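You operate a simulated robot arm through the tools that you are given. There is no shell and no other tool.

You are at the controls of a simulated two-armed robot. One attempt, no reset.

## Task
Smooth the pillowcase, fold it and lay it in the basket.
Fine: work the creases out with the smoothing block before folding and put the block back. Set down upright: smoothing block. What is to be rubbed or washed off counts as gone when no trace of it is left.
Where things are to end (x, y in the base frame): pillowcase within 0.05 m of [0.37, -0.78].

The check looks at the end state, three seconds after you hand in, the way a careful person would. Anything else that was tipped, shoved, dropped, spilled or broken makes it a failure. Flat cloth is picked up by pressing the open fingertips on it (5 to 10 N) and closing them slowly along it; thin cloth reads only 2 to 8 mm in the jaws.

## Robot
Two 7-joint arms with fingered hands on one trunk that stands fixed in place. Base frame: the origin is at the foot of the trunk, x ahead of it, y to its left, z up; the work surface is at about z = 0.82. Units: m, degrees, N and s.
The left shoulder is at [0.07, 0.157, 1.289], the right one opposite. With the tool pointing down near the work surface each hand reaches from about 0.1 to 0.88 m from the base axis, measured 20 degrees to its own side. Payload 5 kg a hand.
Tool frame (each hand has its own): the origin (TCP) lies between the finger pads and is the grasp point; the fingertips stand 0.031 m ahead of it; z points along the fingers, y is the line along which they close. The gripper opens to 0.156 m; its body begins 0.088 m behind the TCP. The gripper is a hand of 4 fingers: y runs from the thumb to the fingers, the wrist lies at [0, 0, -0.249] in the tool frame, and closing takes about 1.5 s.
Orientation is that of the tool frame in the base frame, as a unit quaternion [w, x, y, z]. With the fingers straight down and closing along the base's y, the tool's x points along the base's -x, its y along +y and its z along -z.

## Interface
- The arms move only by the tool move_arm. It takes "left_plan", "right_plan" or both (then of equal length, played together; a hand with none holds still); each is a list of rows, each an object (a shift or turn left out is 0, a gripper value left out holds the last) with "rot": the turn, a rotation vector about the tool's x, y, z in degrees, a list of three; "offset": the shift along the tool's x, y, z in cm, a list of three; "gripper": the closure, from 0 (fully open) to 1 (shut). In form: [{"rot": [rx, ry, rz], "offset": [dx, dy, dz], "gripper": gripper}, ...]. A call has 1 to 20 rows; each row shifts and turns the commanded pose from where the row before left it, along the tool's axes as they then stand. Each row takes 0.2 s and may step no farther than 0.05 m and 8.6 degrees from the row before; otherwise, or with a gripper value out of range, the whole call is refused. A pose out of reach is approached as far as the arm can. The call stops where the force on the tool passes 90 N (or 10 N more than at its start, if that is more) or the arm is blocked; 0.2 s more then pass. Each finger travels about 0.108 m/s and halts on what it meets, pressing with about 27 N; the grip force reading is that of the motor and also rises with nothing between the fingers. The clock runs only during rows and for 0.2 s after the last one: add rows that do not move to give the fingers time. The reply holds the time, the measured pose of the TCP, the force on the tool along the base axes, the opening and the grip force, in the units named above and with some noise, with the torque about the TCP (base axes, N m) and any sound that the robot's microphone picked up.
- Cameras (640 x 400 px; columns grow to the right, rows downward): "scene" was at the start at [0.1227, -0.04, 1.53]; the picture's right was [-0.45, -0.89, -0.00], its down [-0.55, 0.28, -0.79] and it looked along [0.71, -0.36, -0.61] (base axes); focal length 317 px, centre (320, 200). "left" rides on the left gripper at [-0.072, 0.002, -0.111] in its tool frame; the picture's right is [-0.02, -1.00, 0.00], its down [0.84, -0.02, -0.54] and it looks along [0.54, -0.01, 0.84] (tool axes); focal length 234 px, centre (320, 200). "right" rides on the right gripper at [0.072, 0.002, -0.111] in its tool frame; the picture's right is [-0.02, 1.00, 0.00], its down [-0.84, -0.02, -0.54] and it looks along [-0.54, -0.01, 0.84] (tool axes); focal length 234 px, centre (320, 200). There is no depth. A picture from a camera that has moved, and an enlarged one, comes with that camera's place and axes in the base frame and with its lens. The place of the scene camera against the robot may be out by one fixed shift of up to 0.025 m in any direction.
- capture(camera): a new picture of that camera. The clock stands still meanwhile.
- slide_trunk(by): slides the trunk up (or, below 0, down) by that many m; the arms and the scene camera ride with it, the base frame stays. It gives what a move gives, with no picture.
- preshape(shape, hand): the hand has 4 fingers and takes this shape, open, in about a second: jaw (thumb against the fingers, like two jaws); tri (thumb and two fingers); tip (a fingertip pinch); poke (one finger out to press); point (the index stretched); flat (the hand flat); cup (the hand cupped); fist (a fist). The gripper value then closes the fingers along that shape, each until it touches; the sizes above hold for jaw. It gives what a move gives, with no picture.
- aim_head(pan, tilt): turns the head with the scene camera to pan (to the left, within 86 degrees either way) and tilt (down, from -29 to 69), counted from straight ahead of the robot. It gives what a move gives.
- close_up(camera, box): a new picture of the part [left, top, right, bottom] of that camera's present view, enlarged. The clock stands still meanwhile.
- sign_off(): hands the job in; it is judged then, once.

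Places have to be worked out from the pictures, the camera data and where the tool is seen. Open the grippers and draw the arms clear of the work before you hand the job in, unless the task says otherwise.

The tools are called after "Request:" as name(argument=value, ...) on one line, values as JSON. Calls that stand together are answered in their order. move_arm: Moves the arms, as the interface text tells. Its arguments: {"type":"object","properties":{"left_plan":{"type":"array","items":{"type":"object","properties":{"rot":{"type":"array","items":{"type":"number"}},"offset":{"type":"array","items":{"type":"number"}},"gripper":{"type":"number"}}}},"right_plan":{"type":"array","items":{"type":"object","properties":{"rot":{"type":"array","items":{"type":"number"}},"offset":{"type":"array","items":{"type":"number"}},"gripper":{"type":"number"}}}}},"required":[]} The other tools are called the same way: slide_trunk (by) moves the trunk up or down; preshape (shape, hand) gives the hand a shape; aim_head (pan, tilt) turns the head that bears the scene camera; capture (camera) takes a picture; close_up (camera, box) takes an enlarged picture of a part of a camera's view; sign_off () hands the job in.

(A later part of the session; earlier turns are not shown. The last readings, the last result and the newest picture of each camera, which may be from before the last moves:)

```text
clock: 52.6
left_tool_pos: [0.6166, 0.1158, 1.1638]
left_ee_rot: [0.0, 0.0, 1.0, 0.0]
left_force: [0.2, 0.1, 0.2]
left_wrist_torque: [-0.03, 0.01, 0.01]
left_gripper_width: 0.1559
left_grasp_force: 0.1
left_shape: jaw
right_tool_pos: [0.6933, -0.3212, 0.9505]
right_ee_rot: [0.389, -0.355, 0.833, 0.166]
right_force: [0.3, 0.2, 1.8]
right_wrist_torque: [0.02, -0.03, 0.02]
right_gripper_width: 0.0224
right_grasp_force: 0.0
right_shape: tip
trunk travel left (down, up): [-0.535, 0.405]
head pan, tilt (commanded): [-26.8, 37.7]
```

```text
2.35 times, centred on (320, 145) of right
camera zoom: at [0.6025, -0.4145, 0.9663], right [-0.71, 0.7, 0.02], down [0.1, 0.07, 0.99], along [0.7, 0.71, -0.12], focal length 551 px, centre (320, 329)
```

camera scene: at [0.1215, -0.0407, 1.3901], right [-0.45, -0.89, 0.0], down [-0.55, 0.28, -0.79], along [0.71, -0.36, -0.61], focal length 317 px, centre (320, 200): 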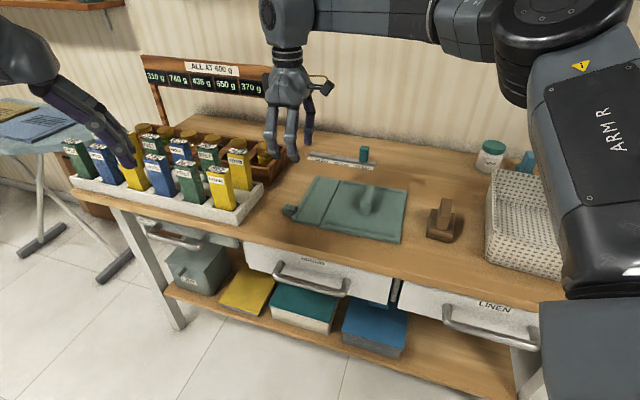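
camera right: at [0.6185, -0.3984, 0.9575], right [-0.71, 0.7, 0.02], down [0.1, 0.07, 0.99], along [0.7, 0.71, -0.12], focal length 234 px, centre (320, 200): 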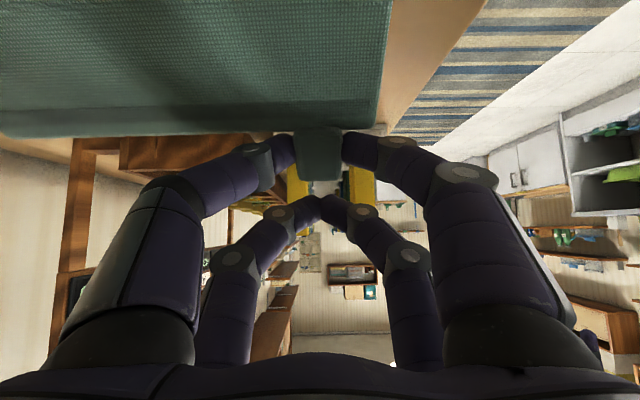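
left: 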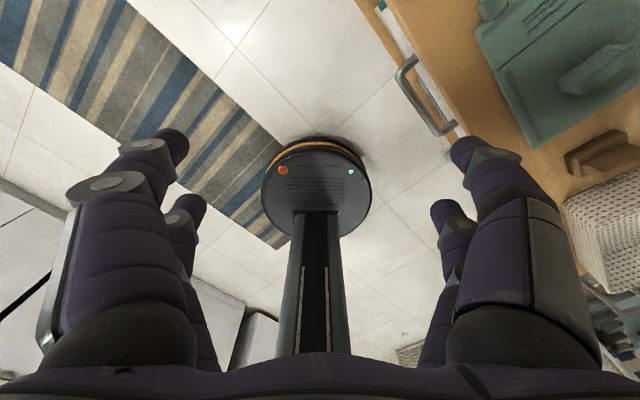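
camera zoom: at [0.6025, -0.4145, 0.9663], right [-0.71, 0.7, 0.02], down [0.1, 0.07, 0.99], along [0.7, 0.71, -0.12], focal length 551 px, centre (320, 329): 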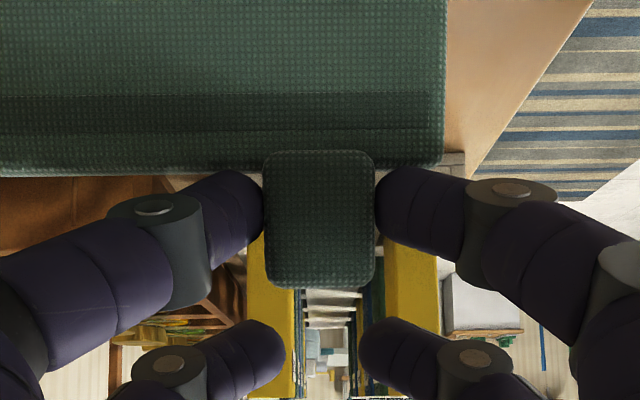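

The flap follows freely at about 70° and the pillowcase stays put. I continue over the top to about 105°.

Request:
move_arm(right_plan=[{"offset": [0.45, 0, -0.66]}, {"offset": [0.46, 0, -0.65]}, {"offset": [0.46, 0, -0.65]}, {"offset": [0.6, 0, -0.52]}, {"offset": [0.61, 0, -0.51]}, {"offset": [0.61, 0, -0.51]}, {}])

Request:
close_up(camera="scene", box=[250, 110, 430, 250])

Request:
capture(camera="right")

```text
clock: 54.2
left_tool_pos: [0.6145, 0.1163, 1.1641]
left_ee_rot: [0.001, -0.001, 1.0, 0.0]
left_force: [0.7, 0.0, 0.4]
left_wrist_torque: [-0.03, -0.02, 0.0]
left_gripper_width: 0.1562
left_grasp_force: 0.0
left_shape: jaw
right_tool_pos: [0.6606, -0.3546, 0.9507]
right_ee_rot: [0.389, -0.357, 0.833, 0.165]
right_force: [-2.5, -5.7, 19.0]
right_wrist_torque: [-0.26, 0.04, -0.08]
right_gripper_width: 0.0152
right_grasp_force: 27.1
right_shape: tip
trunk travel left (down, up): [-0.535, 0.405]
head pan, tilt (commanded): [-26.8, 37.7]
```

```text
2.86 times, centred on (340, 180) of scene
camera zoom: at [0.1202, -0.0391, 1.3903], right [-0.45, -0.89, 0.0], down [-0.54, 0.28, -0.79], along [0.71, -0.36, -0.61], focal length 904 px, centre (263, 257)
```

zoom: 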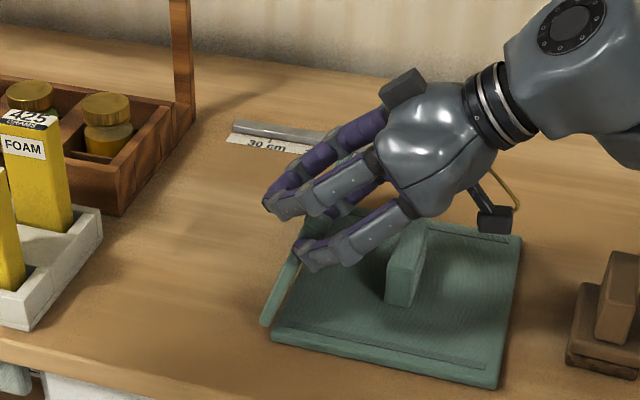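

```text
taken
camera right: at [0.5683, -0.4487, 0.966], right [-0.71, 0.7, 0.02], down [0.1, 0.07, 0.99], along [0.7, 0.71, -0.12], focal length 234 px, centre (320, 200)
```

right: 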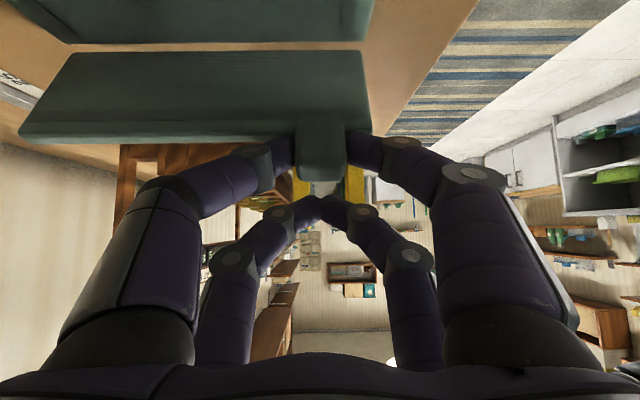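

The flap is just past vertical, but the tool feels 19 N upward: my arc is a few millimetres too tight and presses down on the seam. I move up 5 mm to relieve it.

Request:
move_arm(right_plan=[{"offset": [-0.38, 0, -0.32]}, {}])

Request:
close_up(camera="scene", box=[250, 110, 430, 250])

Request:
close_up(camera="right", box=[220, 60, 420, 230])

```text
clock: 54.8
left_tool_pos: [0.6173, 0.1157, 1.1646]
left_ee_rot: [0.0, -0.001, 1.0, 0.0]
left_force: [-0.4, 0.2, 0.9]
left_wrist_torque: [0.02, -0.01, -0.03]
left_gripper_width: 0.1558
left_grasp_force: 0.1
left_shape: jaw
right_tool_pos: [0.6607, -0.3537, 0.9515]
right_ee_rot: [0.386, -0.356, 0.834, 0.167]
right_force: [0.3, -0.9, 0.8]
right_wrist_torque: [-0.13, -0.15, -0.02]
right_gripper_width: 0.0151
right_grasp_force: 26.7
right_shape: tip
trunk travel left (down, up): [-0.535, 0.405]
head pan, tilt (commanded): [-26.8, 37.7]
```

```text
2.86 times, centred on (340, 180) of scene
camera zoom: at [0.1227, -0.0399, 1.3898], right [-0.45, -0.89, 0.0], down [-0.55, 0.28, -0.79], along [0.71, -0.36, -0.61], focal length 904 px, centre (263, 257)
```

zoom: 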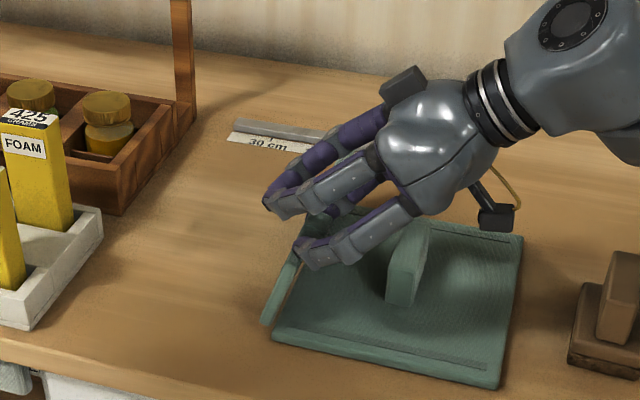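

```text
2.35 times, centred on (320, 145) of right
camera zoom: at [0.5691, -0.4484, 0.9672], right [-0.71, 0.7, 0.02], down [0.1, 0.07, 0.99], along [0.7, 0.71, -0.12], focal length 551 px, centre (320, 329)
```

zoom: 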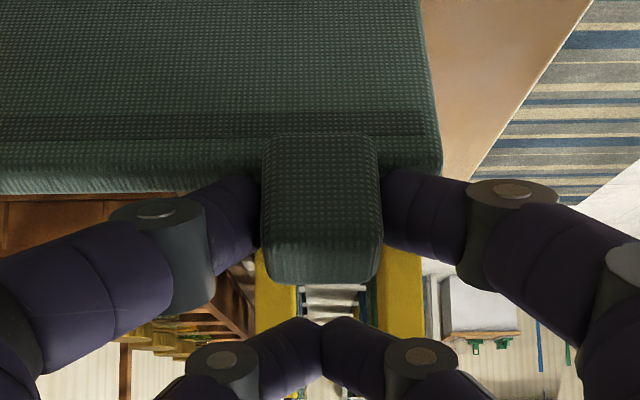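

Load is relieved and the flap leans past vertical. I zoom in to judge its angle and whether the seam is seated.

Request:
close_up(camera="scene", box=[320, 160, 400, 230])

```text
5.71 times, centred on (360, 195) of scene
camera zoom: at [0.1227, -0.0399, 1.3898], right [-0.45, -0.89, 0.0], down [-0.55, 0.28, -0.79], along [0.71, -0.36, -0.61], focal length 1809 px, centre (91, 229)
```

zoom: 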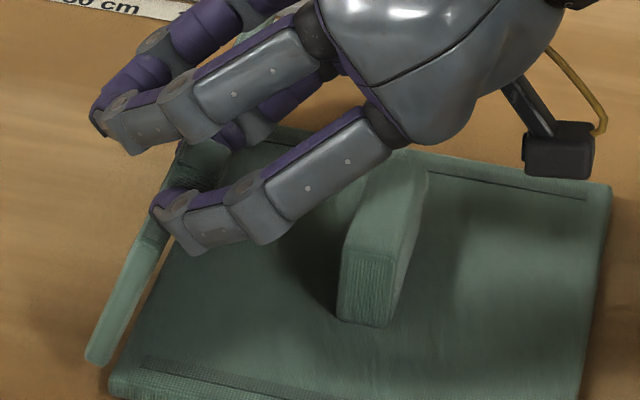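

The flap leans about 20° past vertical. I loosen the pinch slightly so it can pivot again.

Request:
move_arm(right_plan=[{"gripper": 0.845}, {}, {}])

Request:
close_up(camera="scene", box=[320, 160, 400, 230])

Request:
close_up(camera="right", box=[220, 60, 420, 230])

```text
clock: 55.6
left_tool_pos: [0.6161, 0.1169, 1.1638]
left_ee_rot: [0.001, -0.001, 1.0, 0.0]
left_force: [0.6, 0.3, 0.0]
left_wrist_torque: [-0.02, -0.02, 0.01]
left_gripper_width: 0.1556
left_grasp_force: 0.1
left_shape: jaw
right_tool_pos: [0.6617, -0.3549, 0.9526]
right_ee_rot: [0.389, -0.355, 0.834, 0.165]
right_force: [-0.8, 0.6, 0.6]
right_wrist_torque: [0.01, 0.01, 0.01]
right_gripper_width: 0.0245
right_grasp_force: 0.0
right_shape: tip
trunk travel left (down, up): [-0.535, 0.405]
head pan, tilt (commanded): [-26.8, 37.7]
```

```text
5.71 times, centred on (360, 195) of scene
camera zoom: at [0.1225, -0.0397, 1.39], right [-0.45, -0.89, 0.0], down [-0.55, 0.28, -0.79], along [0.71, -0.36, -0.61], focal length 1809 px, centre (91, 229)
```

zoom: 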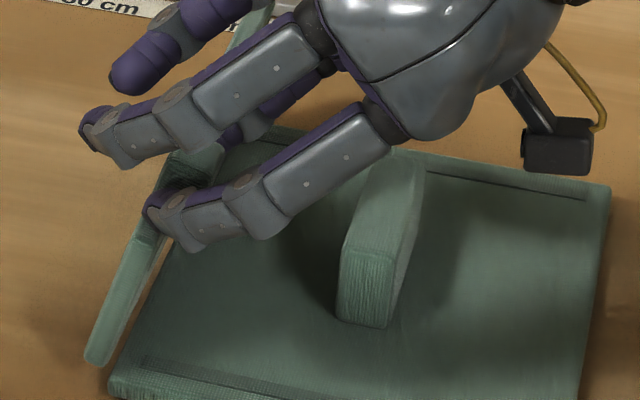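

```text
2.35 times, centred on (320, 145) of right
camera zoom: at [0.5694, -0.4484, 0.969], right [-0.71, 0.7, 0.02], down [0.1, 0.07, 0.99], along [0.7, 0.71, -0.12], focal length 551 px, centre (320, 329)
```

zoom: 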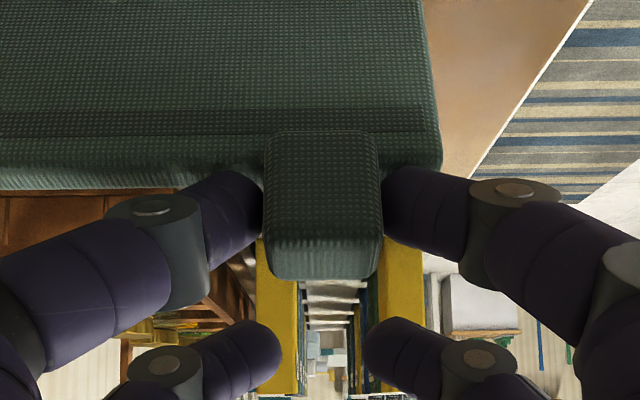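

The hold is light again and the flap stays up. I carry it on down the far side to about 135°, letting the hand return toward vertical and using a slightly wider arc.

Request:
move_arm(right_plan=[{"rot": [0, 3.5, 0], "offset": [0.8, 0, -0.345]}, {"rot": [0, 3.5, 0], "offset": [0.8, 0, -0.345]}, {"rot": [0, 4, 0], "offset": [1.07, 0, 0.125]}, {"rot": [0, 4, 0], "offset": [1.07, 0, 0.125]}, {}])

Request:
close_up(camera="scene", box=[300, 130, 430, 250])

Request:
capture(camera="right")

```text
clock: 56.8
left_tool_pos: [0.6162, 0.1161, 1.163]
left_ee_rot: [0.0, 0.0, 1.0, -0.001]
left_force: [0.2, -0.5, 0.5]
left_wrist_torque: [0.04, 0.0, -0.03]
left_gripper_width: 0.1559
left_grasp_force: 0.0
left_shape: jaw
right_tool_pos: [0.639, -0.3781, 0.9305]
right_ee_rot: [0.277, -0.374, 0.877, 0.117]
right_force: [-2.2, 0.2, 0.8]
right_wrist_torque: [0.02, 0.01, -0.02]
right_gripper_width: 0.0246
right_grasp_force: 0.1
right_shape: tip
trunk travel left (down, up): [-0.535, 0.405]
head pan, tilt (commanded): [-26.8, 37.7]
```

```text
3.33 times, centred on (365, 190) of scene
camera zoom: at [0.1224, -0.0403, 1.39], right [-0.45, -0.89, 0.0], down [-0.55, 0.28, -0.79], along [0.71, -0.36, -0.61], focal length 1055 px, centre (170, 233)
```

zoom: 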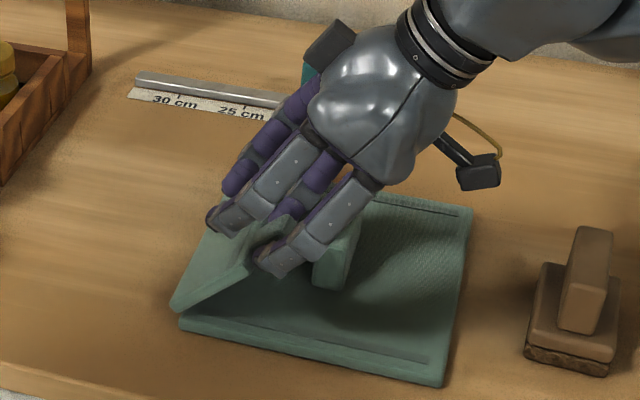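

```text
taken
camera right: at [0.554, -0.4649, 0.9793], right [-0.71, 0.71, 0.01], down [0.27, 0.26, 0.93], along [0.65, 0.66, -0.38], focal length 234 px, centre (320, 200)
```

right: 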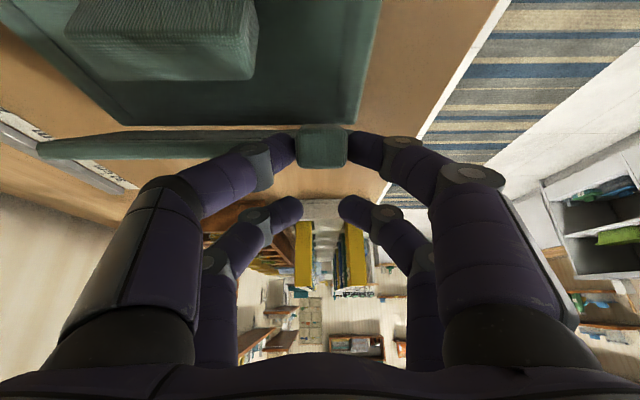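

The flap is past 135° and going down on the panel with negligible force. I continue to about 160°.

Request:
move_arm(right_plan=[{"rot": [0, 4, 0], "offset": [0.975, 0, 0.61]}, {"rot": [0, 4, 0], "offset": [0.975, 0, 0.61]}, {"rot": [0, 2.5, 0], "offset": [0.52, 0, 0.65]}, {"rot": [0, 2.5, 0], "offset": [0.52, 0, 0.64]}, {}])

Request:
close_up(camera="scene", box=[300, 130, 430, 250])

Request:
capture(camera="right")

```text
clock: 58.0
left_tool_pos: [0.6146, 0.1167, 1.1638]
left_ee_rot: [0.001, 0.0, 1.0, -0.001]
left_force: [0.7, -0.7, -0.4]
left_wrist_torque: [-0.01, 0.0, 0.0]
left_gripper_width: 0.156
left_grasp_force: 0.0
left_shape: jaw
right_tool_pos: [0.6316, -0.3857, 0.8968]
right_ee_rot: [0.177, -0.385, 0.902, 0.074]
right_force: [0.2, 3.7, 13.1]
right_wrist_torque: [-0.42, -0.23, -0.02]
right_gripper_width: 0.0246
right_grasp_force: 0.1
right_shape: tip
trunk travel left (down, up): [-0.535, 0.405]
head pan, tilt (commanded): [-26.8, 37.7]
```

```text
3.33 times, centred on (365, 190) of scene
camera zoom: at [0.1212, -0.039, 1.3903], right [-0.45, -0.89, 0.0], down [-0.55, 0.28, -0.79], along [0.71, -0.36, -0.61], focal length 1055 px, centre (170, 233)
```

zoom: 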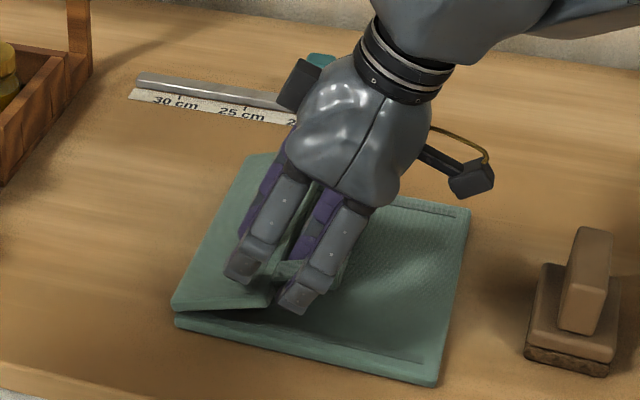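

```text
taken
camera right: at [0.5553, -0.4626, 0.9713], right [-0.71, 0.71, 0.01], down [0.41, 0.4, 0.82], along [0.58, 0.58, -0.57], focal length 234 px, centre (320, 200)
```

right: 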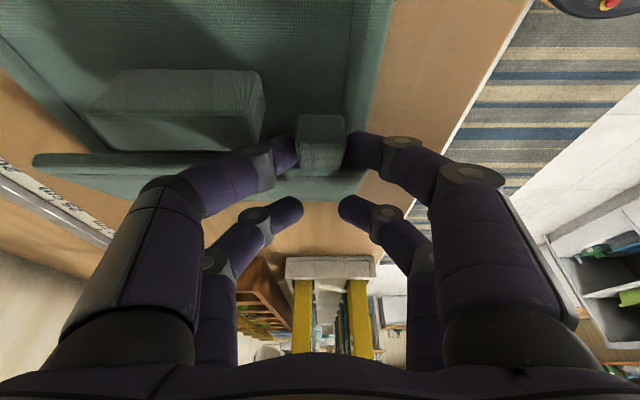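

The flap is almost down, but the tool now reads 13 N upward, so something is touching. I zoom in to see what.

Request:
close_up(camera="right", box=[220, 60, 420, 230])

Request:
close_up(camera="scene", box=[340, 170, 420, 240])

```text
2.35 times, centred on (320, 145) of right
camera zoom: at [0.5553, -0.4626, 0.9713], right [-0.71, 0.71, 0.01], down [0.41, 0.4, 0.82], along [0.58, 0.58, -0.57], focal length 551 px, centre (320, 329)
```

zoom: 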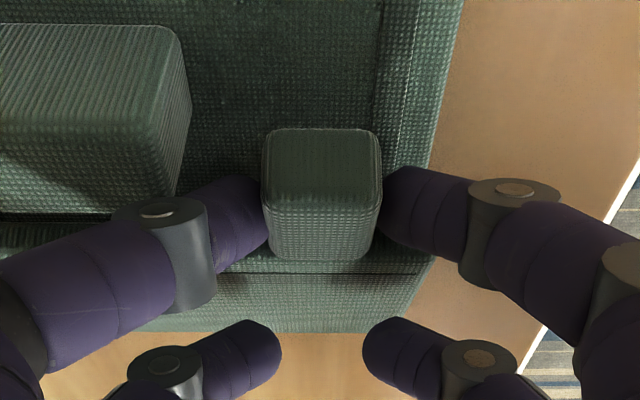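

```text
5.71 times, centred on (380, 205) of scene
camera zoom: at [0.1212, -0.039, 1.3903], right [-0.45, -0.89, 0.0], down [-0.55, 0.28, -0.79], along [0.71, -0.36, -0.61], focal length 1809 px, centre (-23, 171)
```

zoom: 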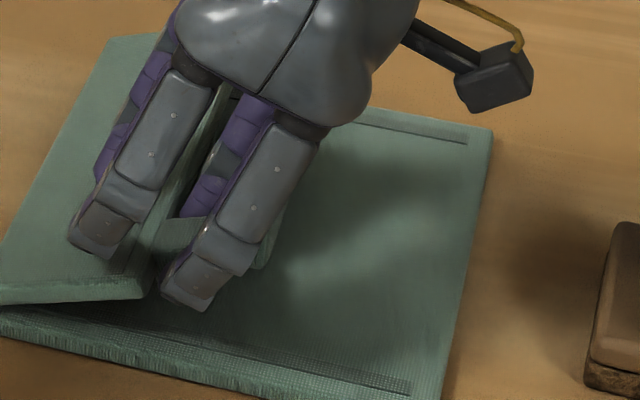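

A thumb knuckle is resting on the near end of the pillowcase handle, so I go no lower. I lift a few millimetres, open slightly to free the tab, and rise clear.

Request:
move_arm(right_plan=[{"offset": [-0.18, 0, -0.46]}, {"gripper": 0.79}, {}, {"offset": [-0.37, 0, -0.93]}, {}])

Request:
close_up(camera="right", box=[220, 60, 420, 230])

Request:
close_up(camera="scene", box=[320, 150, 430, 250])

```text
clock: 59.2
left_tool_pos: [0.6165, 0.1152, 1.1635]
left_ee_rot: [0.0, 0.0, 1.0, 0.0]
left_force: [0.7, 0.7, -0.2]
left_wrist_torque: [0.0, -0.04, 0.02]
left_gripper_width: 0.1561
left_grasp_force: 0.1
left_shape: jaw
right_tool_pos: [0.6304, -0.3871, 0.9081]
right_ee_rot: [0.175, -0.385, 0.903, 0.075]
right_force: [-0.5, -0.1, 0.0]
right_wrist_torque: [-0.01, 0.0, -0.02]
right_gripper_width: 0.0326
right_grasp_force: 0.1
right_shape: tip
trunk travel left (down, up): [-0.535, 0.405]
head pan, tilt (commanded): [-26.8, 37.7]
```

```text
2.35 times, centred on (320, 145) of right
camera zoom: at [0.5549, -0.4641, 0.9841], right [-0.71, 0.71, 0.01], down [0.41, 0.4, 0.82], along [0.58, 0.58, -0.57], focal length 551 px, centre (320, 329)
```

zoom: 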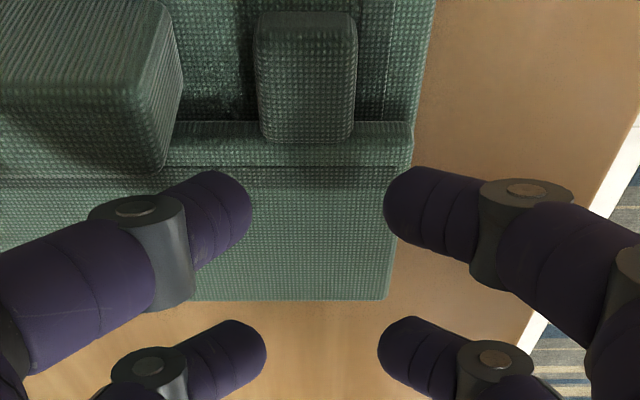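

```text
4.00 times, centred on (375, 200) of scene
camera zoom: at [0.123, -0.0399, 1.39], right [-0.45, -0.89, 0.0], down [-0.55, 0.28, -0.79], along [0.71, -0.36, -0.61], focal length 1266 px, centre (100, 200)
```

zoom: 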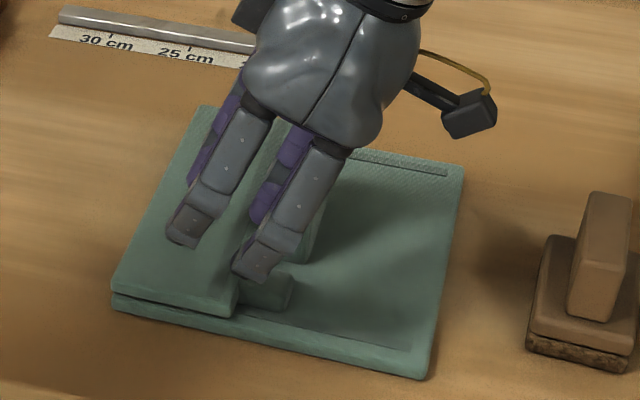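

The flap has dropped flat onto the panel: the pillowcase is folded. I raise the hand, level it, and turn back 90° so it can close across the handle.

Request:
move_arm(right_plan=[{"offset": [-0.75, 0, -1.85]}, {"offset": [-1.5, 0, -3.71]}, {"offset": [-1.5, 0, -3.71]}, {"rot": [0, 7.3, 0]}, {"rot": [0, 7.3, 0]}, {"rot": [0, 7.3, 0]}, {}])

Request:
capture(camera="scene")

Request:
capture(camera="right")

```text
clock: 60.8
left_tool_pos: [0.6166, 0.1142, 1.164]
left_ee_rot: [0.0, 0.0, 1.0, 0.0]
left_force: [0.1, -0.1, 0.7]
left_wrist_torque: [-0.01, -0.05, 0.0]
left_gripper_width: 0.1559
left_grasp_force: 0.0
left_shape: jaw
right_tool_pos: [0.6307, -0.3869, 1.0082]
right_ee_rot: [0.001, -0.392, 0.92, 0.0]
right_force: [-0.4, -0.7, -0.3]
right_wrist_torque: [0.01, -0.01, 0.01]
right_gripper_width: 0.0323
right_grasp_force: 0.0
right_shape: tip
trunk travel left (down, up): [-0.535, 0.405]
head pan, tilt (commanded): [-26.8, 37.7]
```

```text
taken
camera scene: at [0.1223, -0.0406, 1.39], right [-0.45, -0.89, 0.0], down [-0.55, 0.28, -0.79], along [0.71, -0.36, -0.61], focal length 317 px, centre (320, 200)
```

scene: 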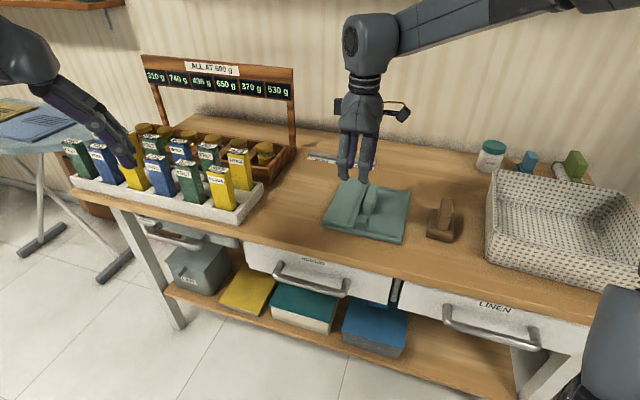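

```text
taken
camera right: at [0.5801, -0.4384, 1.1189], right [-0.7, 0.71, 0.0], down [0.59, 0.59, 0.55], along [0.39, 0.38, -0.84], focal length 234 px, centre (320, 200)
```

right: 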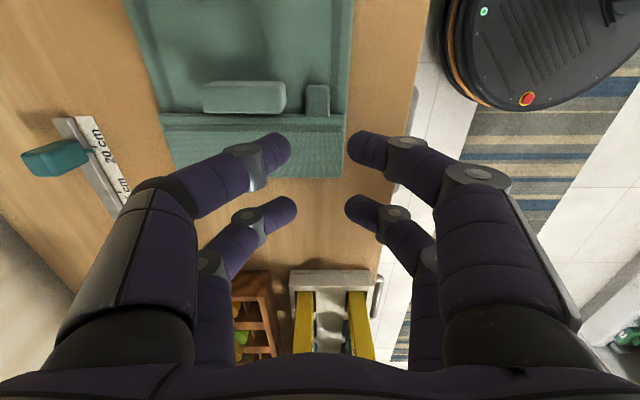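

The fold looks neat: flap flat on the panel with the tab tucked beside the handle. I zoom in to measure the handle.

Request:
close_up(camera="right", box=[120, 0, 370, 190])

Request:
close_up(camera="scene", box=[310, 160, 430, 250])

```text
2.11 times, centred on (245, 95) of right
camera zoom: at [0.5801, -0.4384, 1.1189], right [-0.7, 0.71, 0.0], down [0.59, 0.59, 0.55], along [0.39, 0.38, -0.84], focal length 493 px, centre (478, 421)
```

zoom: 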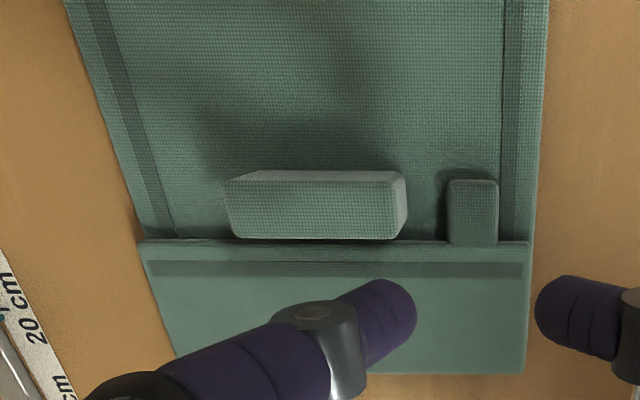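

```text
4.44 times, centred on (370, 205) of scene
camera zoom: at [0.1223, -0.0406, 1.39], right [-0.45, -0.89, 0.0], down [-0.55, 0.28, -0.79], along [0.71, -0.36, -0.61], focal length 1407 px, centre (98, 178)
```

zoom: 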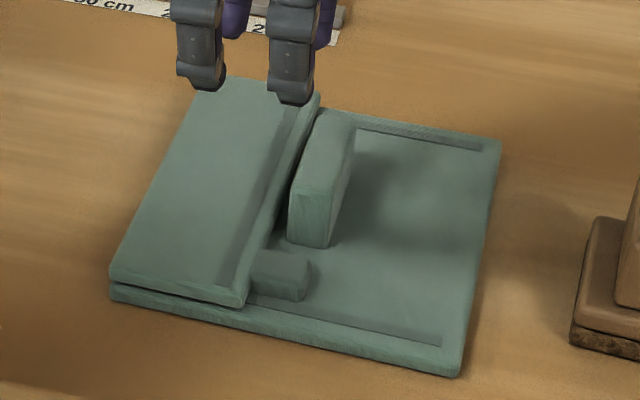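

The handle centre comes out at about (0.661, -0.461), 2.2 cm wide, running along the table's depth. I switch back to the jaw shape and turn the hand 91° to move above it.

Request:
preshape(shape="jaw", hand="right")

Request:
move_arm(right_plan=[{"rot": [0, 0, 8.29], "gripper": 0.6}, {"rot": [0, 0, 8.29]}, {"rot": [0, 0, 8.29]}, {"rot": [0, 0, 8.29]}, {"rot": [0, 0, 8.29]}, {"rot": [0, 0, 8.29]}, {"rot": [0, 0, 8.29]}, {"rot": [0, 0, 8.29]}, {"rot": [0, 0, 8.29]}, {"rot": [0, 0, 8.29]}, {"rot": [0, 0, 8.25]}, {"offset": [-3.67, -1.55, 0]}, {"offset": [-3.67, -1.55, 0]}, {}])

Request:
capture(camera="right")

Request:
capture(camera="scene")

```text
clock: 61.7
left_tool_pos: [0.6169, 0.1158, 1.1635]
left_ee_rot: [0.0, 0.0, 1.0, 0.0]
left_force: [0.1, -1.1, 0.1]
left_wrist_torque: [0.0, 0.02, 0.06]
left_gripper_width: 0.156
left_grasp_force: 0.1
left_shape: jaw
right_tool_pos: [0.6327, -0.3867, 1.0086]
right_ee_rot: [0.002, -0.392, 0.92, 0.0]
right_force: [-0.3, 0.2, -0.6]
right_wrist_torque: [0.01, 0.03, 0.02]
right_gripper_width: 0.1562
right_grasp_force: 0.0
right_shape: jaw
trunk travel left (down, up): [-0.535, 0.405]
head pan, tilt (commanded): [-26.8, 37.7]
```

```text
clock: 64.7
left_tool_pos: [0.6162, 0.1171, 1.1646]
left_ee_rot: [0.0, 0.0, 1.0, -0.001]
left_force: [0.2, -0.7, 0.7]
left_wrist_torque: [0.0, -0.01, -0.01]
left_gripper_width: 0.1559
left_grasp_force: 0.1
left_shape: jaw
right_tool_pos: [0.6601, -0.4602, 1.0104]
right_ee_rot: [0.0, 0.383, 0.924, 0.001]
right_force: [-0.1, 0.3, -0.8]
right_wrist_torque: [-0.02, -0.02, 0.01]
right_gripper_width: 0.0628
right_grasp_force: 0.2
right_shape: jaw
trunk travel left (down, up): [-0.535, 0.405]
head pan, tilt (commanded): [-26.8, 37.7]
```

```text
taken
camera right: at [0.6104, -0.408, 1.1202], right [0.72, 0.69, 0.0], down [0.58, -0.61, 0.55], along [0.38, -0.39, -0.84], focal length 234 px, centre (320, 200)
```

right: 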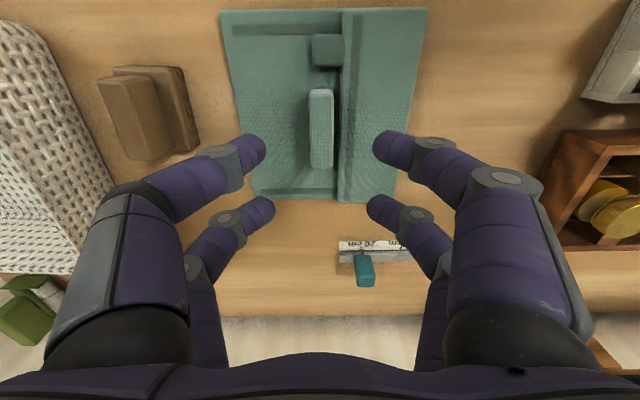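

```text
taken
camera scene: at [0.1221, -0.0388, 1.3901], right [-0.45, -0.89, 0.0], down [-0.55, 0.28, -0.79], along [0.71, -0.36, -0.61], focal length 317 px, centre (320, 200)
```

scene: 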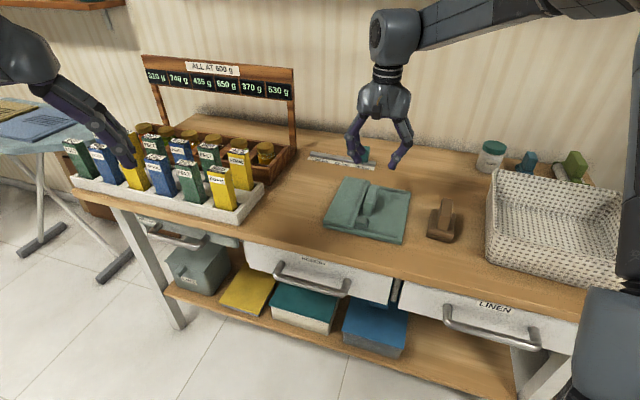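

The handle is centred under the hand and aligned. I lower to z ≈ 0.882, so the fingertips stay just above the folded flap.

Request:
move_arm(right_plan=[{"offset": [0, 0, 4]}, {"offset": [0, 0, 4]}, {"offset": [0, 0, 3.5]}, {"offset": [0, 0, 1.3]}, {}])

Request:
close_up(camera="right", box=[170, 20, 470, 290])

Request:
close_up(camera="scene", box=[310, 130, 430, 250])

```text
clock: 65.9
left_tool_pos: [0.6155, 0.1169, 1.1645]
left_ee_rot: [0.001, 0.0, 1.0, 0.0]
left_force: [-0.4, 0.6, -0.3]
left_wrist_torque: [0.02, 0.01, 0.01]
left_gripper_width: 0.156
left_grasp_force: 0.1
left_shape: jaw
right_tool_pos: [0.6612, -0.461, 0.8811]
right_ee_rot: [0.001, 0.383, 0.924, 0.001]
right_force: [0.2, 0.5, -0.4]
right_wrist_torque: [-0.02, 0.01, 0.01]
right_gripper_width: 0.0626
right_grasp_force: 0.0
right_shape: jaw
trunk travel left (down, up): [-0.535, 0.405]
head pan, tilt (commanded): [-26.8, 37.7]
```

```text
1.48 times, centred on (320, 155) of right
camera zoom: at [0.611, -0.4082, 0.991], right [0.72, 0.69, 0.0], down [0.58, -0.61, 0.54], along [0.38, -0.39, -0.84], focal length 347 px, centre (320, 267)
```

zoom: 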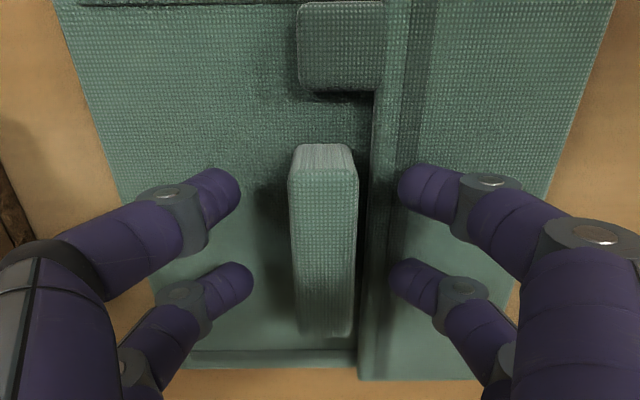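

```text
3.33 times, centred on (370, 190) of scene
camera zoom: at [0.1225, -0.0398, 1.39], right [-0.45, -0.89, 0.0], down [-0.55, 0.28, -0.79], along [0.71, -0.36, -0.61], focal length 1055 px, centre (153, 233)
```

zoom: 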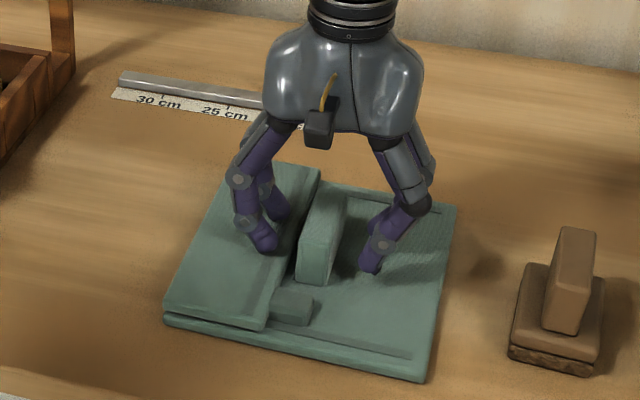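

The handle is between both finger pairs and nothing is touching. I close firmly.

Request:
move_arm(right_plan=[{"gripper": 0.7}, {"gripper": 0.78}, {"gripper": 0.85}, {"gripper": 0.92}, {"gripper": 1.0}, {}, {}, {}])

Request:
close_up(camera="right", box=[170, 20, 470, 290])

```text
clock: 67.7
left_tool_pos: [0.6168, 0.1156, 1.1631]
left_ee_rot: [0.0, -0.001, 1.0, 0.0]
left_force: [0.6, 0.2, 0.4]
left_wrist_torque: [0.01, 0.03, 0.0]
left_gripper_width: 0.1555
left_grasp_force: 0.0
left_shape: jaw
right_tool_pos: [0.6613, -0.4609, 0.8802]
right_ee_rot: [0.0, 0.383, 0.924, 0.0]
right_force: [0.1, -0.3, 0.0]
right_wrist_torque: [-0.02, 0.01, 0.01]
right_gripper_width: 0.02
right_grasp_force: 26.8
right_shape: jaw
trunk travel left (down, up): [-0.535, 0.405]
head pan, tilt (commanded): [-26.8, 37.7]
```

```text
1.48 times, centred on (320, 155) of right
camera zoom: at [0.6112, -0.4084, 0.9909], right [0.72, 0.69, 0.0], down [0.58, -0.61, 0.54], along [0.38, -0.39, -0.84], focal length 347 px, centre (320, 267)
```

zoom: 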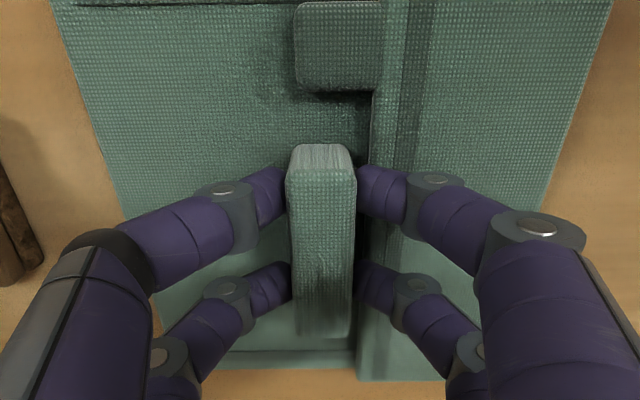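

Firm grip at 27 N. I lift slowly and check that the pillowcase hangs level with the flap staying down.

Request:
move_arm(right_plan=[{"offset": [0, 0, -1]}, {"offset": [0, 0, -1.5]}, {"offset": [0, 0, -1.5]}, {"offset": [0, 0, -2]}, {}])

Request:
capture(camera="right")

Request:
close_up(camera="scene", box=[290, 100, 470, 250])

```text
clock: 68.9
left_tool_pos: [0.6173, 0.1154, 1.1627]
left_ee_rot: [0.001, 0.001, 1.0, 0.0]
left_force: [0.4, 0.7, -0.3]
left_wrist_torque: [-0.01, 0.04, -0.03]
left_gripper_width: 0.1558
left_grasp_force: 0.0
left_shape: jaw
right_tool_pos: [0.6626, -0.462, 0.9388]
right_ee_rot: [-0.001, 0.383, 0.924, 0.002]
right_force: [1.0, 0.1, -2.0]
right_wrist_torque: [-0.01, 0.02, 0.01]
right_gripper_width: 0.0199
right_grasp_force: 27.0
right_shape: jaw
trunk travel left (down, up): [-0.535, 0.405]
head pan, tilt (commanded): [-26.8, 37.7]
```

```text
taken
camera right: at [0.612, -0.4086, 1.05], right [0.72, 0.69, 0.0], down [0.58, -0.61, 0.54], along [0.38, -0.39, -0.84], focal length 234 px, centre (320, 200)
```

right: 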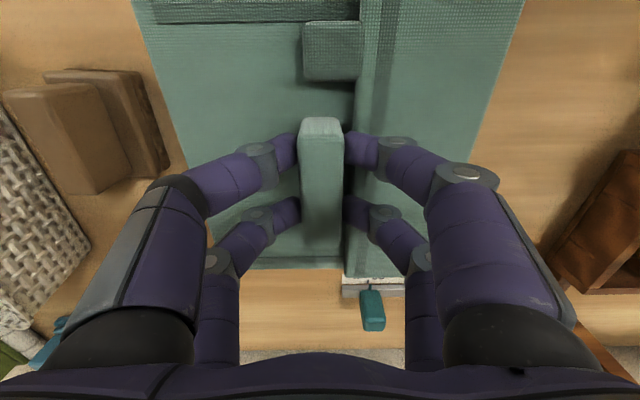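

```text
2.67 times, centred on (380, 175) of scene
camera zoom: at [0.1235, -0.0402, 1.3899], right [-0.45, -0.89, 0.0], down [-0.55, 0.28, -0.79], along [0.71, -0.36, -0.61], focal length 844 px, centre (160, 267)
```

zoom: 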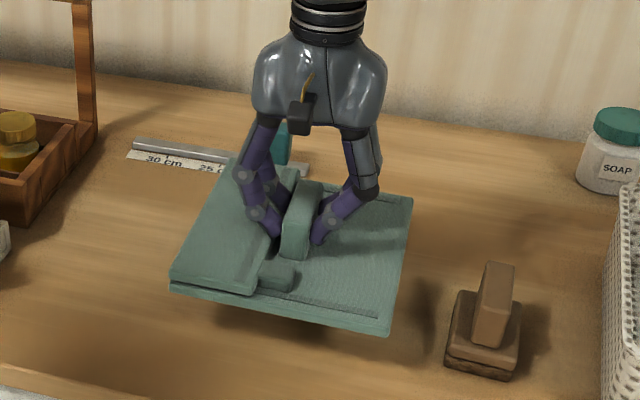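

It hangs level and the flap stays down. I raise it to clear the basket rim and take a fresh look at the basket.

Request:
move_arm(right_plan=[{"offset": [0, 0, -3]}, {"offset": [0, 0, -3]}, {"offset": [0, 0, -3]}, {"offset": [0, 0, -3]}, {}])

Request:
capture(camera="scene")

Request:
close_up(camera="scene", box=[460, 130, 640, 320])

```text
clock: 70.1
left_tool_pos: [0.6167, 0.1147, 1.1643]
left_ee_rot: [-0.001, 0.001, 1.0, 0.0]
left_force: [0.2, -0.5, 0.2]
left_wrist_torque: [0.0, 0.01, -0.01]
left_gripper_width: 0.156
left_grasp_force: 0.1
left_shape: jaw
right_tool_pos: [0.6625, -0.4622, 1.0591]
right_ee_rot: [0.0, 0.382, 0.924, 0.002]
right_force: [0.5, -0.3, -1.8]
right_wrist_torque: [0.0, 0.07, -0.01]
right_gripper_width: 0.0198
right_grasp_force: 26.6
right_shape: jaw
trunk travel left (down, up): [-0.535, 0.405]
head pan, tilt (commanded): [-26.8, 37.7]
```

```text
taken
camera scene: at [0.1237, -0.0405, 1.3899], right [-0.45, -0.89, 0.0], down [-0.55, 0.28, -0.79], along [0.71, -0.36, -0.61], focal length 317 px, centre (320, 200)
```

scene: 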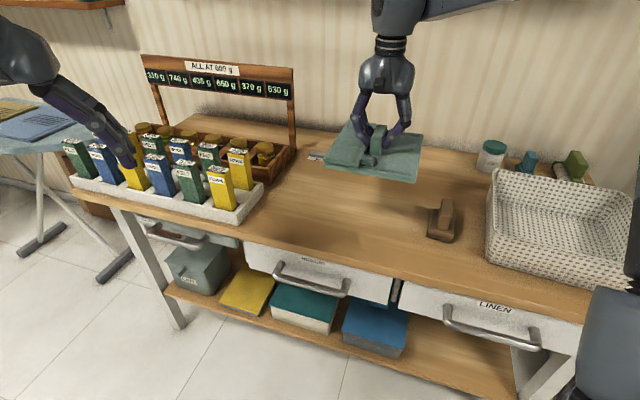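

```text
2.11 times, centred on (550, 225) of scene
camera zoom: at [0.1237, -0.0405, 1.3899], right [-0.45, -0.89, 0.0], down [-0.55, 0.28, -0.79], along [0.71, -0.36, -0.61], focal length 666 px, centre (-164, 147)
```

zoom: 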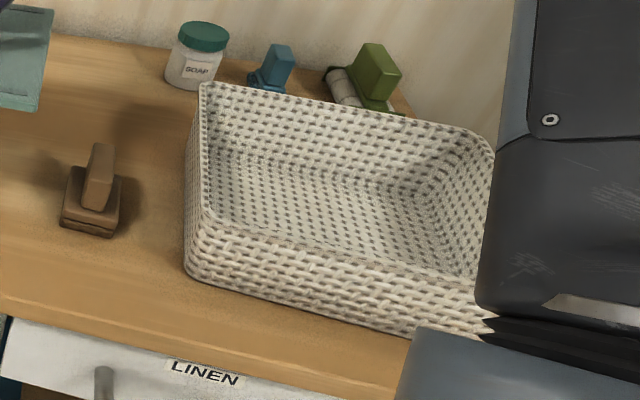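

I've a clear picture of the basket now; its walls flare outward, and the pillowcase fits best turned about 85°. I carry it high toward the basket first, then turn it.

Request:
move_arm(right_plan=[{"offset": [0.06, -3.77, -0.3]}, {"offset": [0.06, -3.77, -0.3]}, {"offset": [0.06, -3.77, -0.3]}, {"offset": [0.06, -3.77, -0.3]}, {"offset": [0.06, -3.77, -0.3]}, {"offset": [0.06, -3.77, 0]}, {}])

Request:
move_arm(right_plan=[{"rot": [0, 0, -7.75]}, {"rot": [0, 0, -7.75]}, {"rot": [0, 0, -7.75]}, {"rot": [0, 0, -7.75]}, {"rot": [0, 0, -7.75]}, {"rot": [0, 0, -7.75]}, {"rot": [0, 0, -7.75]}, {"rot": [0, 0, -7.75]}, {"rot": [0, 0, -7.75]}, {"rot": [0, 0, -7.75]}, {"rot": [0, 0, -7.75]}, {}])

Request:
capture(camera="scene")

Request:
capture(camera="right")

```text
clock: 71.7
left_tool_pos: [0.6177, 0.1159, 1.1619]
left_ee_rot: [0.0, 0.001, 1.0, 0.0]
left_force: [0.9, -0.3, 0.0]
left_wrist_torque: [-0.03, 0.02, 0.01]
left_gripper_width: 0.156
left_grasp_force: 0.0
left_shape: jaw
right_tool_pos: [0.499, -0.6193, 1.0732]
right_ee_rot: [0.0, 0.382, 0.924, 0.001]
right_force: [1.1, 0.0, -1.9]
right_wrist_torque: [-0.04, 0.06, -0.01]
right_gripper_width: 0.0198
right_grasp_force: 26.6
right_shape: jaw
trunk travel left (down, up): [-0.535, 0.405]
head pan, tilt (commanded): [-26.8, 37.7]
```

```text
clock: 74.3
left_tool_pos: [0.6168, 0.1151, 1.1646]
left_ee_rot: [0.0, 0.0, 1.0, 0.0]
left_force: [-0.1, 0.3, -0.2]
left_wrist_torque: [-0.02, -0.02, 0.01]
left_gripper_width: 0.1559
left_grasp_force: 0.0
left_shape: jaw
right_tool_pos: [0.4975, -0.6184, 1.074]
right_ee_rot: [0.001, -0.346, 0.938, 0.0]
right_force: [-0.2, 0.1, -2.0]
right_wrist_torque: [-0.01, -0.02, -0.01]
right_gripper_width: 0.0198
right_grasp_force: 26.7
right_shape: jaw
trunk travel left (down, up): [-0.535, 0.405]
head pan, tilt (commanded): [-26.8, 37.7]
```

```text
taken
camera scene: at [0.1229, -0.04, 1.39], right [-0.45, -0.89, 0.0], down [-0.55, 0.28, -0.79], along [0.71, -0.36, -0.61], focal length 317 px, centre (320, 200)
```

scene: 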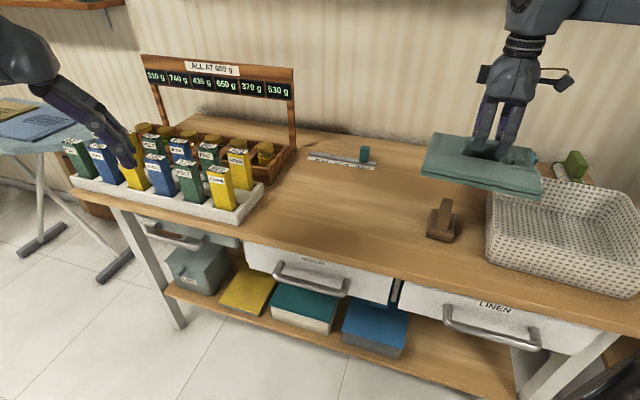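

```text
taken
camera right: at [0.443, -0.6639, 1.185], right [-0.63, 0.78, 0.0], down [0.65, 0.53, 0.55], along [0.42, 0.34, -0.84], focal length 234 px, centre (320, 200)
```

right: 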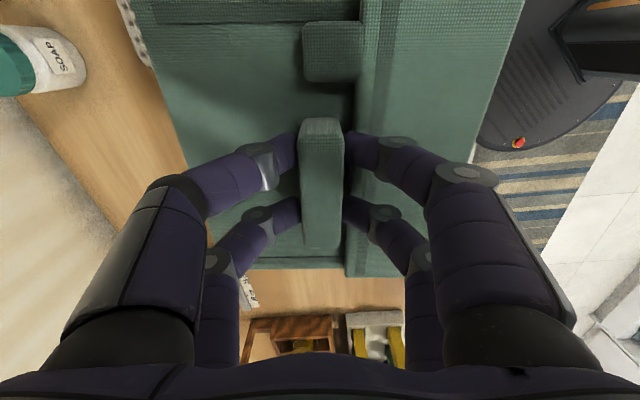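

It's turned and hanging level. I zoom the basket, now unobstructed on its left side, to pin down its centre and angle.

Request:
close_up(camera="scene", box=[470, 150, 640, 310])

Request:
aim_head(pan=-62, tilt=38)

Request:
capture(camera="scene")

```text
2.50 times, centred on (555, 230) of scene
camera zoom: at [0.1229, -0.04, 1.39], right [-0.45, -0.89, 0.0], down [-0.55, 0.28, -0.79], along [0.71, -0.36, -0.61], focal length 792 px, centre (-268, 125)
```

zoom: 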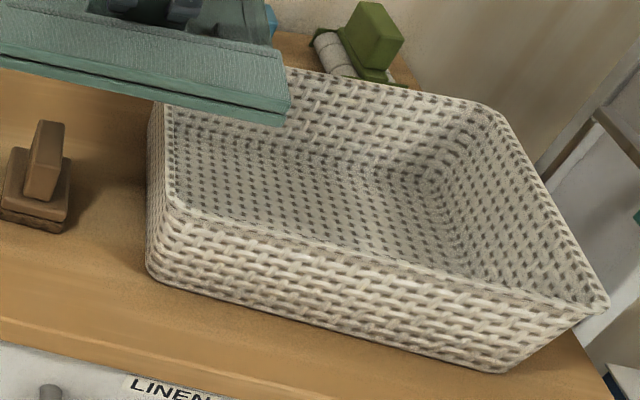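

```text
clock: 75.3
left_tool_pos: [0.6164, 0.1152, 1.1628]
left_ee_rot: [0.0, 0.0, 1.0, -0.001]
left_force: [0.4, 0.2, 0.2]
left_wrist_torque: [0.02, 0.0, -0.01]
left_gripper_width: 0.1557
left_grasp_force: 0.1
left_shape: jaw
right_tool_pos: [0.4987, -0.6192, 1.0746]
right_ee_rot: [0.001, -0.344, 0.939, 0.0]
right_force: [0.8, 0.4, -1.9]
right_wrist_torque: [-0.01, -0.05, 0.0]
right_gripper_width: 0.0197
right_grasp_force: 27.1
right_shape: jaw
trunk travel left (down, up): [-0.535, 0.405]
head pan, tilt (commanded): [-62.0, 38.0]
```

```text
taken
camera scene: at [0.0863, -0.0774, 1.3896], right [-0.88, -0.47, 0.0], down [-0.29, 0.54, -0.79], along [0.37, -0.7, -0.62], focal length 317 px, centre (320, 200)
```

scene: 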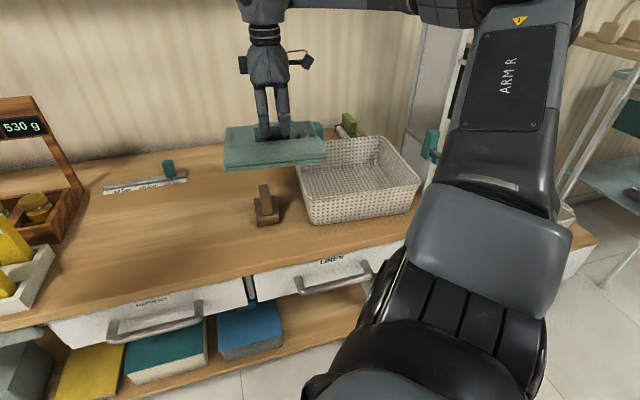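

Now the basket is well centred in view. I zoom in to measure it and calibrate on the block's known position.

Request:
close_up(camera="scene", box=[210, 100, 440, 250])

Request:
close_up(camera="scene", box=[280, 120, 440, 240])

```text
2.67 times, centred on (325, 175) of scene
camera zoom: at [0.0863, -0.0774, 1.3896], right [-0.88, -0.47, 0.0], down [-0.29, 0.54, -0.79], along [0.37, -0.7, -0.62], focal length 844 px, centre (307, 267)
```

zoom: 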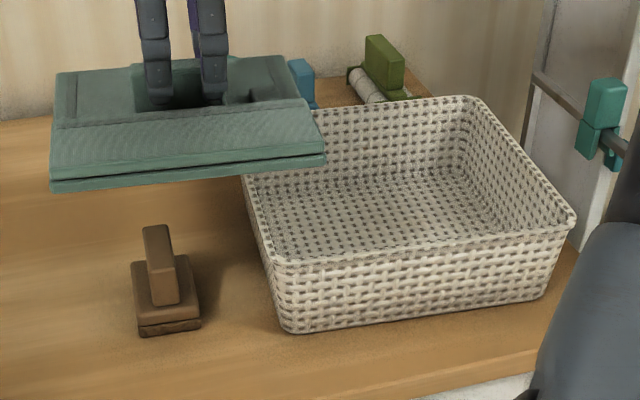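

```text
3.33 times, centred on (360, 180) of scene
camera zoom: at [0.0863, -0.0774, 1.3896], right [-0.88, -0.47, 0.0], down [-0.29, 0.54, -0.79], along [0.37, -0.7, -0.62], focal length 1055 px, centre (187, 267)
```

zoom: 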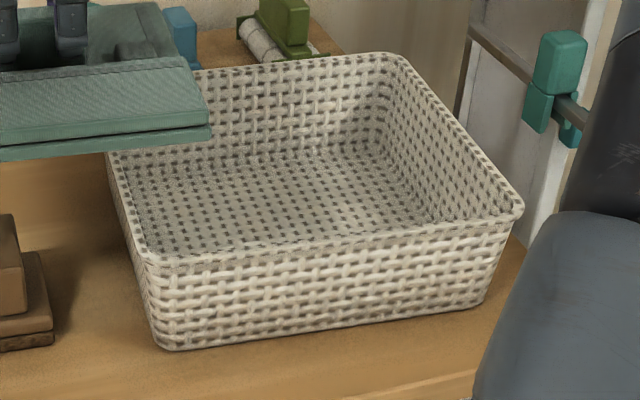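

The block and the held pillowcase calibrate the camera, and the basket centre comes out near (0.367, -0.775), close to the stated target, with sides at about 40°, matching the hand. I move the pillowcase above it.

Request:
move_arm(right_plan=[{"offset": [4.02, -0.71, 0]}, {"offset": [4.02, -0.71, 0]}, {"offset": [4.02, -0.71, 0]}, {"offset": [4.02, -0.71, 0]}, {"offset": [4.02, -0.71, 0]}, {}])

Request:
close_up(camera="scene", box=[240, 60, 480, 250])

Request:
capture(camera="right")

```text
clock: 76.7
left_tool_pos: [0.6175, 0.1166, 1.163]
left_ee_rot: [0.0, 0.0, 1.0, 0.0]
left_force: [0.2, 0.3, 0.6]
left_wrist_torque: [-0.04, 0.01, 0.03]
left_gripper_width: 0.1559
left_grasp_force: 0.1
left_shape: jaw
right_tool_pos: [0.368, -0.7743, 1.0747]
right_ee_rot: [0.0, -0.344, 0.939, 0.001]
right_force: [0.5, -0.1, -1.5]
right_wrist_torque: [-0.01, 0.03, 0.01]
right_gripper_width: 0.0197
right_grasp_force: 27.7
right_shape: jaw
trunk travel left (down, up): [-0.535, 0.405]
head pan, tilt (commanded): [-62.0, 38.0]
```

```text
2.11 times, centred on (360, 155) of scene
camera zoom: at [0.0868, -0.077, 1.3896], right [-0.88, -0.47, 0.0], down [-0.29, 0.54, -0.79], along [0.37, -0.7, -0.62], focal length 666 px, centre (236, 295)
```

zoom: 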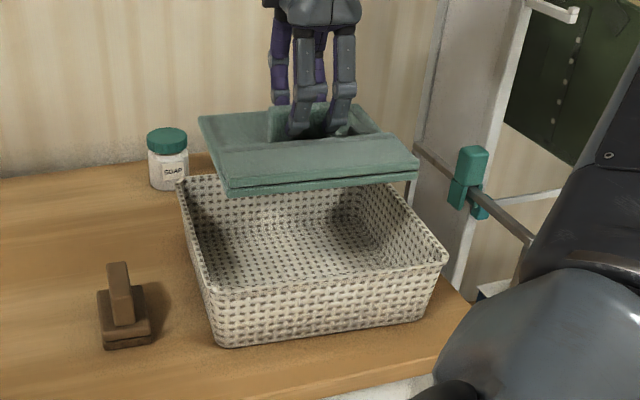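

```text
taken
camera right: at [0.3125, -0.8201, 1.1849], right [-0.63, 0.78, 0.0], down [0.65, 0.53, 0.55], along [0.42, 0.34, -0.84], focal length 234 px, centre (320, 200)
```

right: 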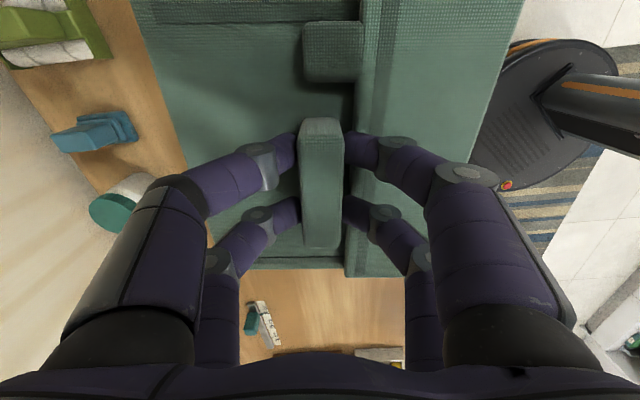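

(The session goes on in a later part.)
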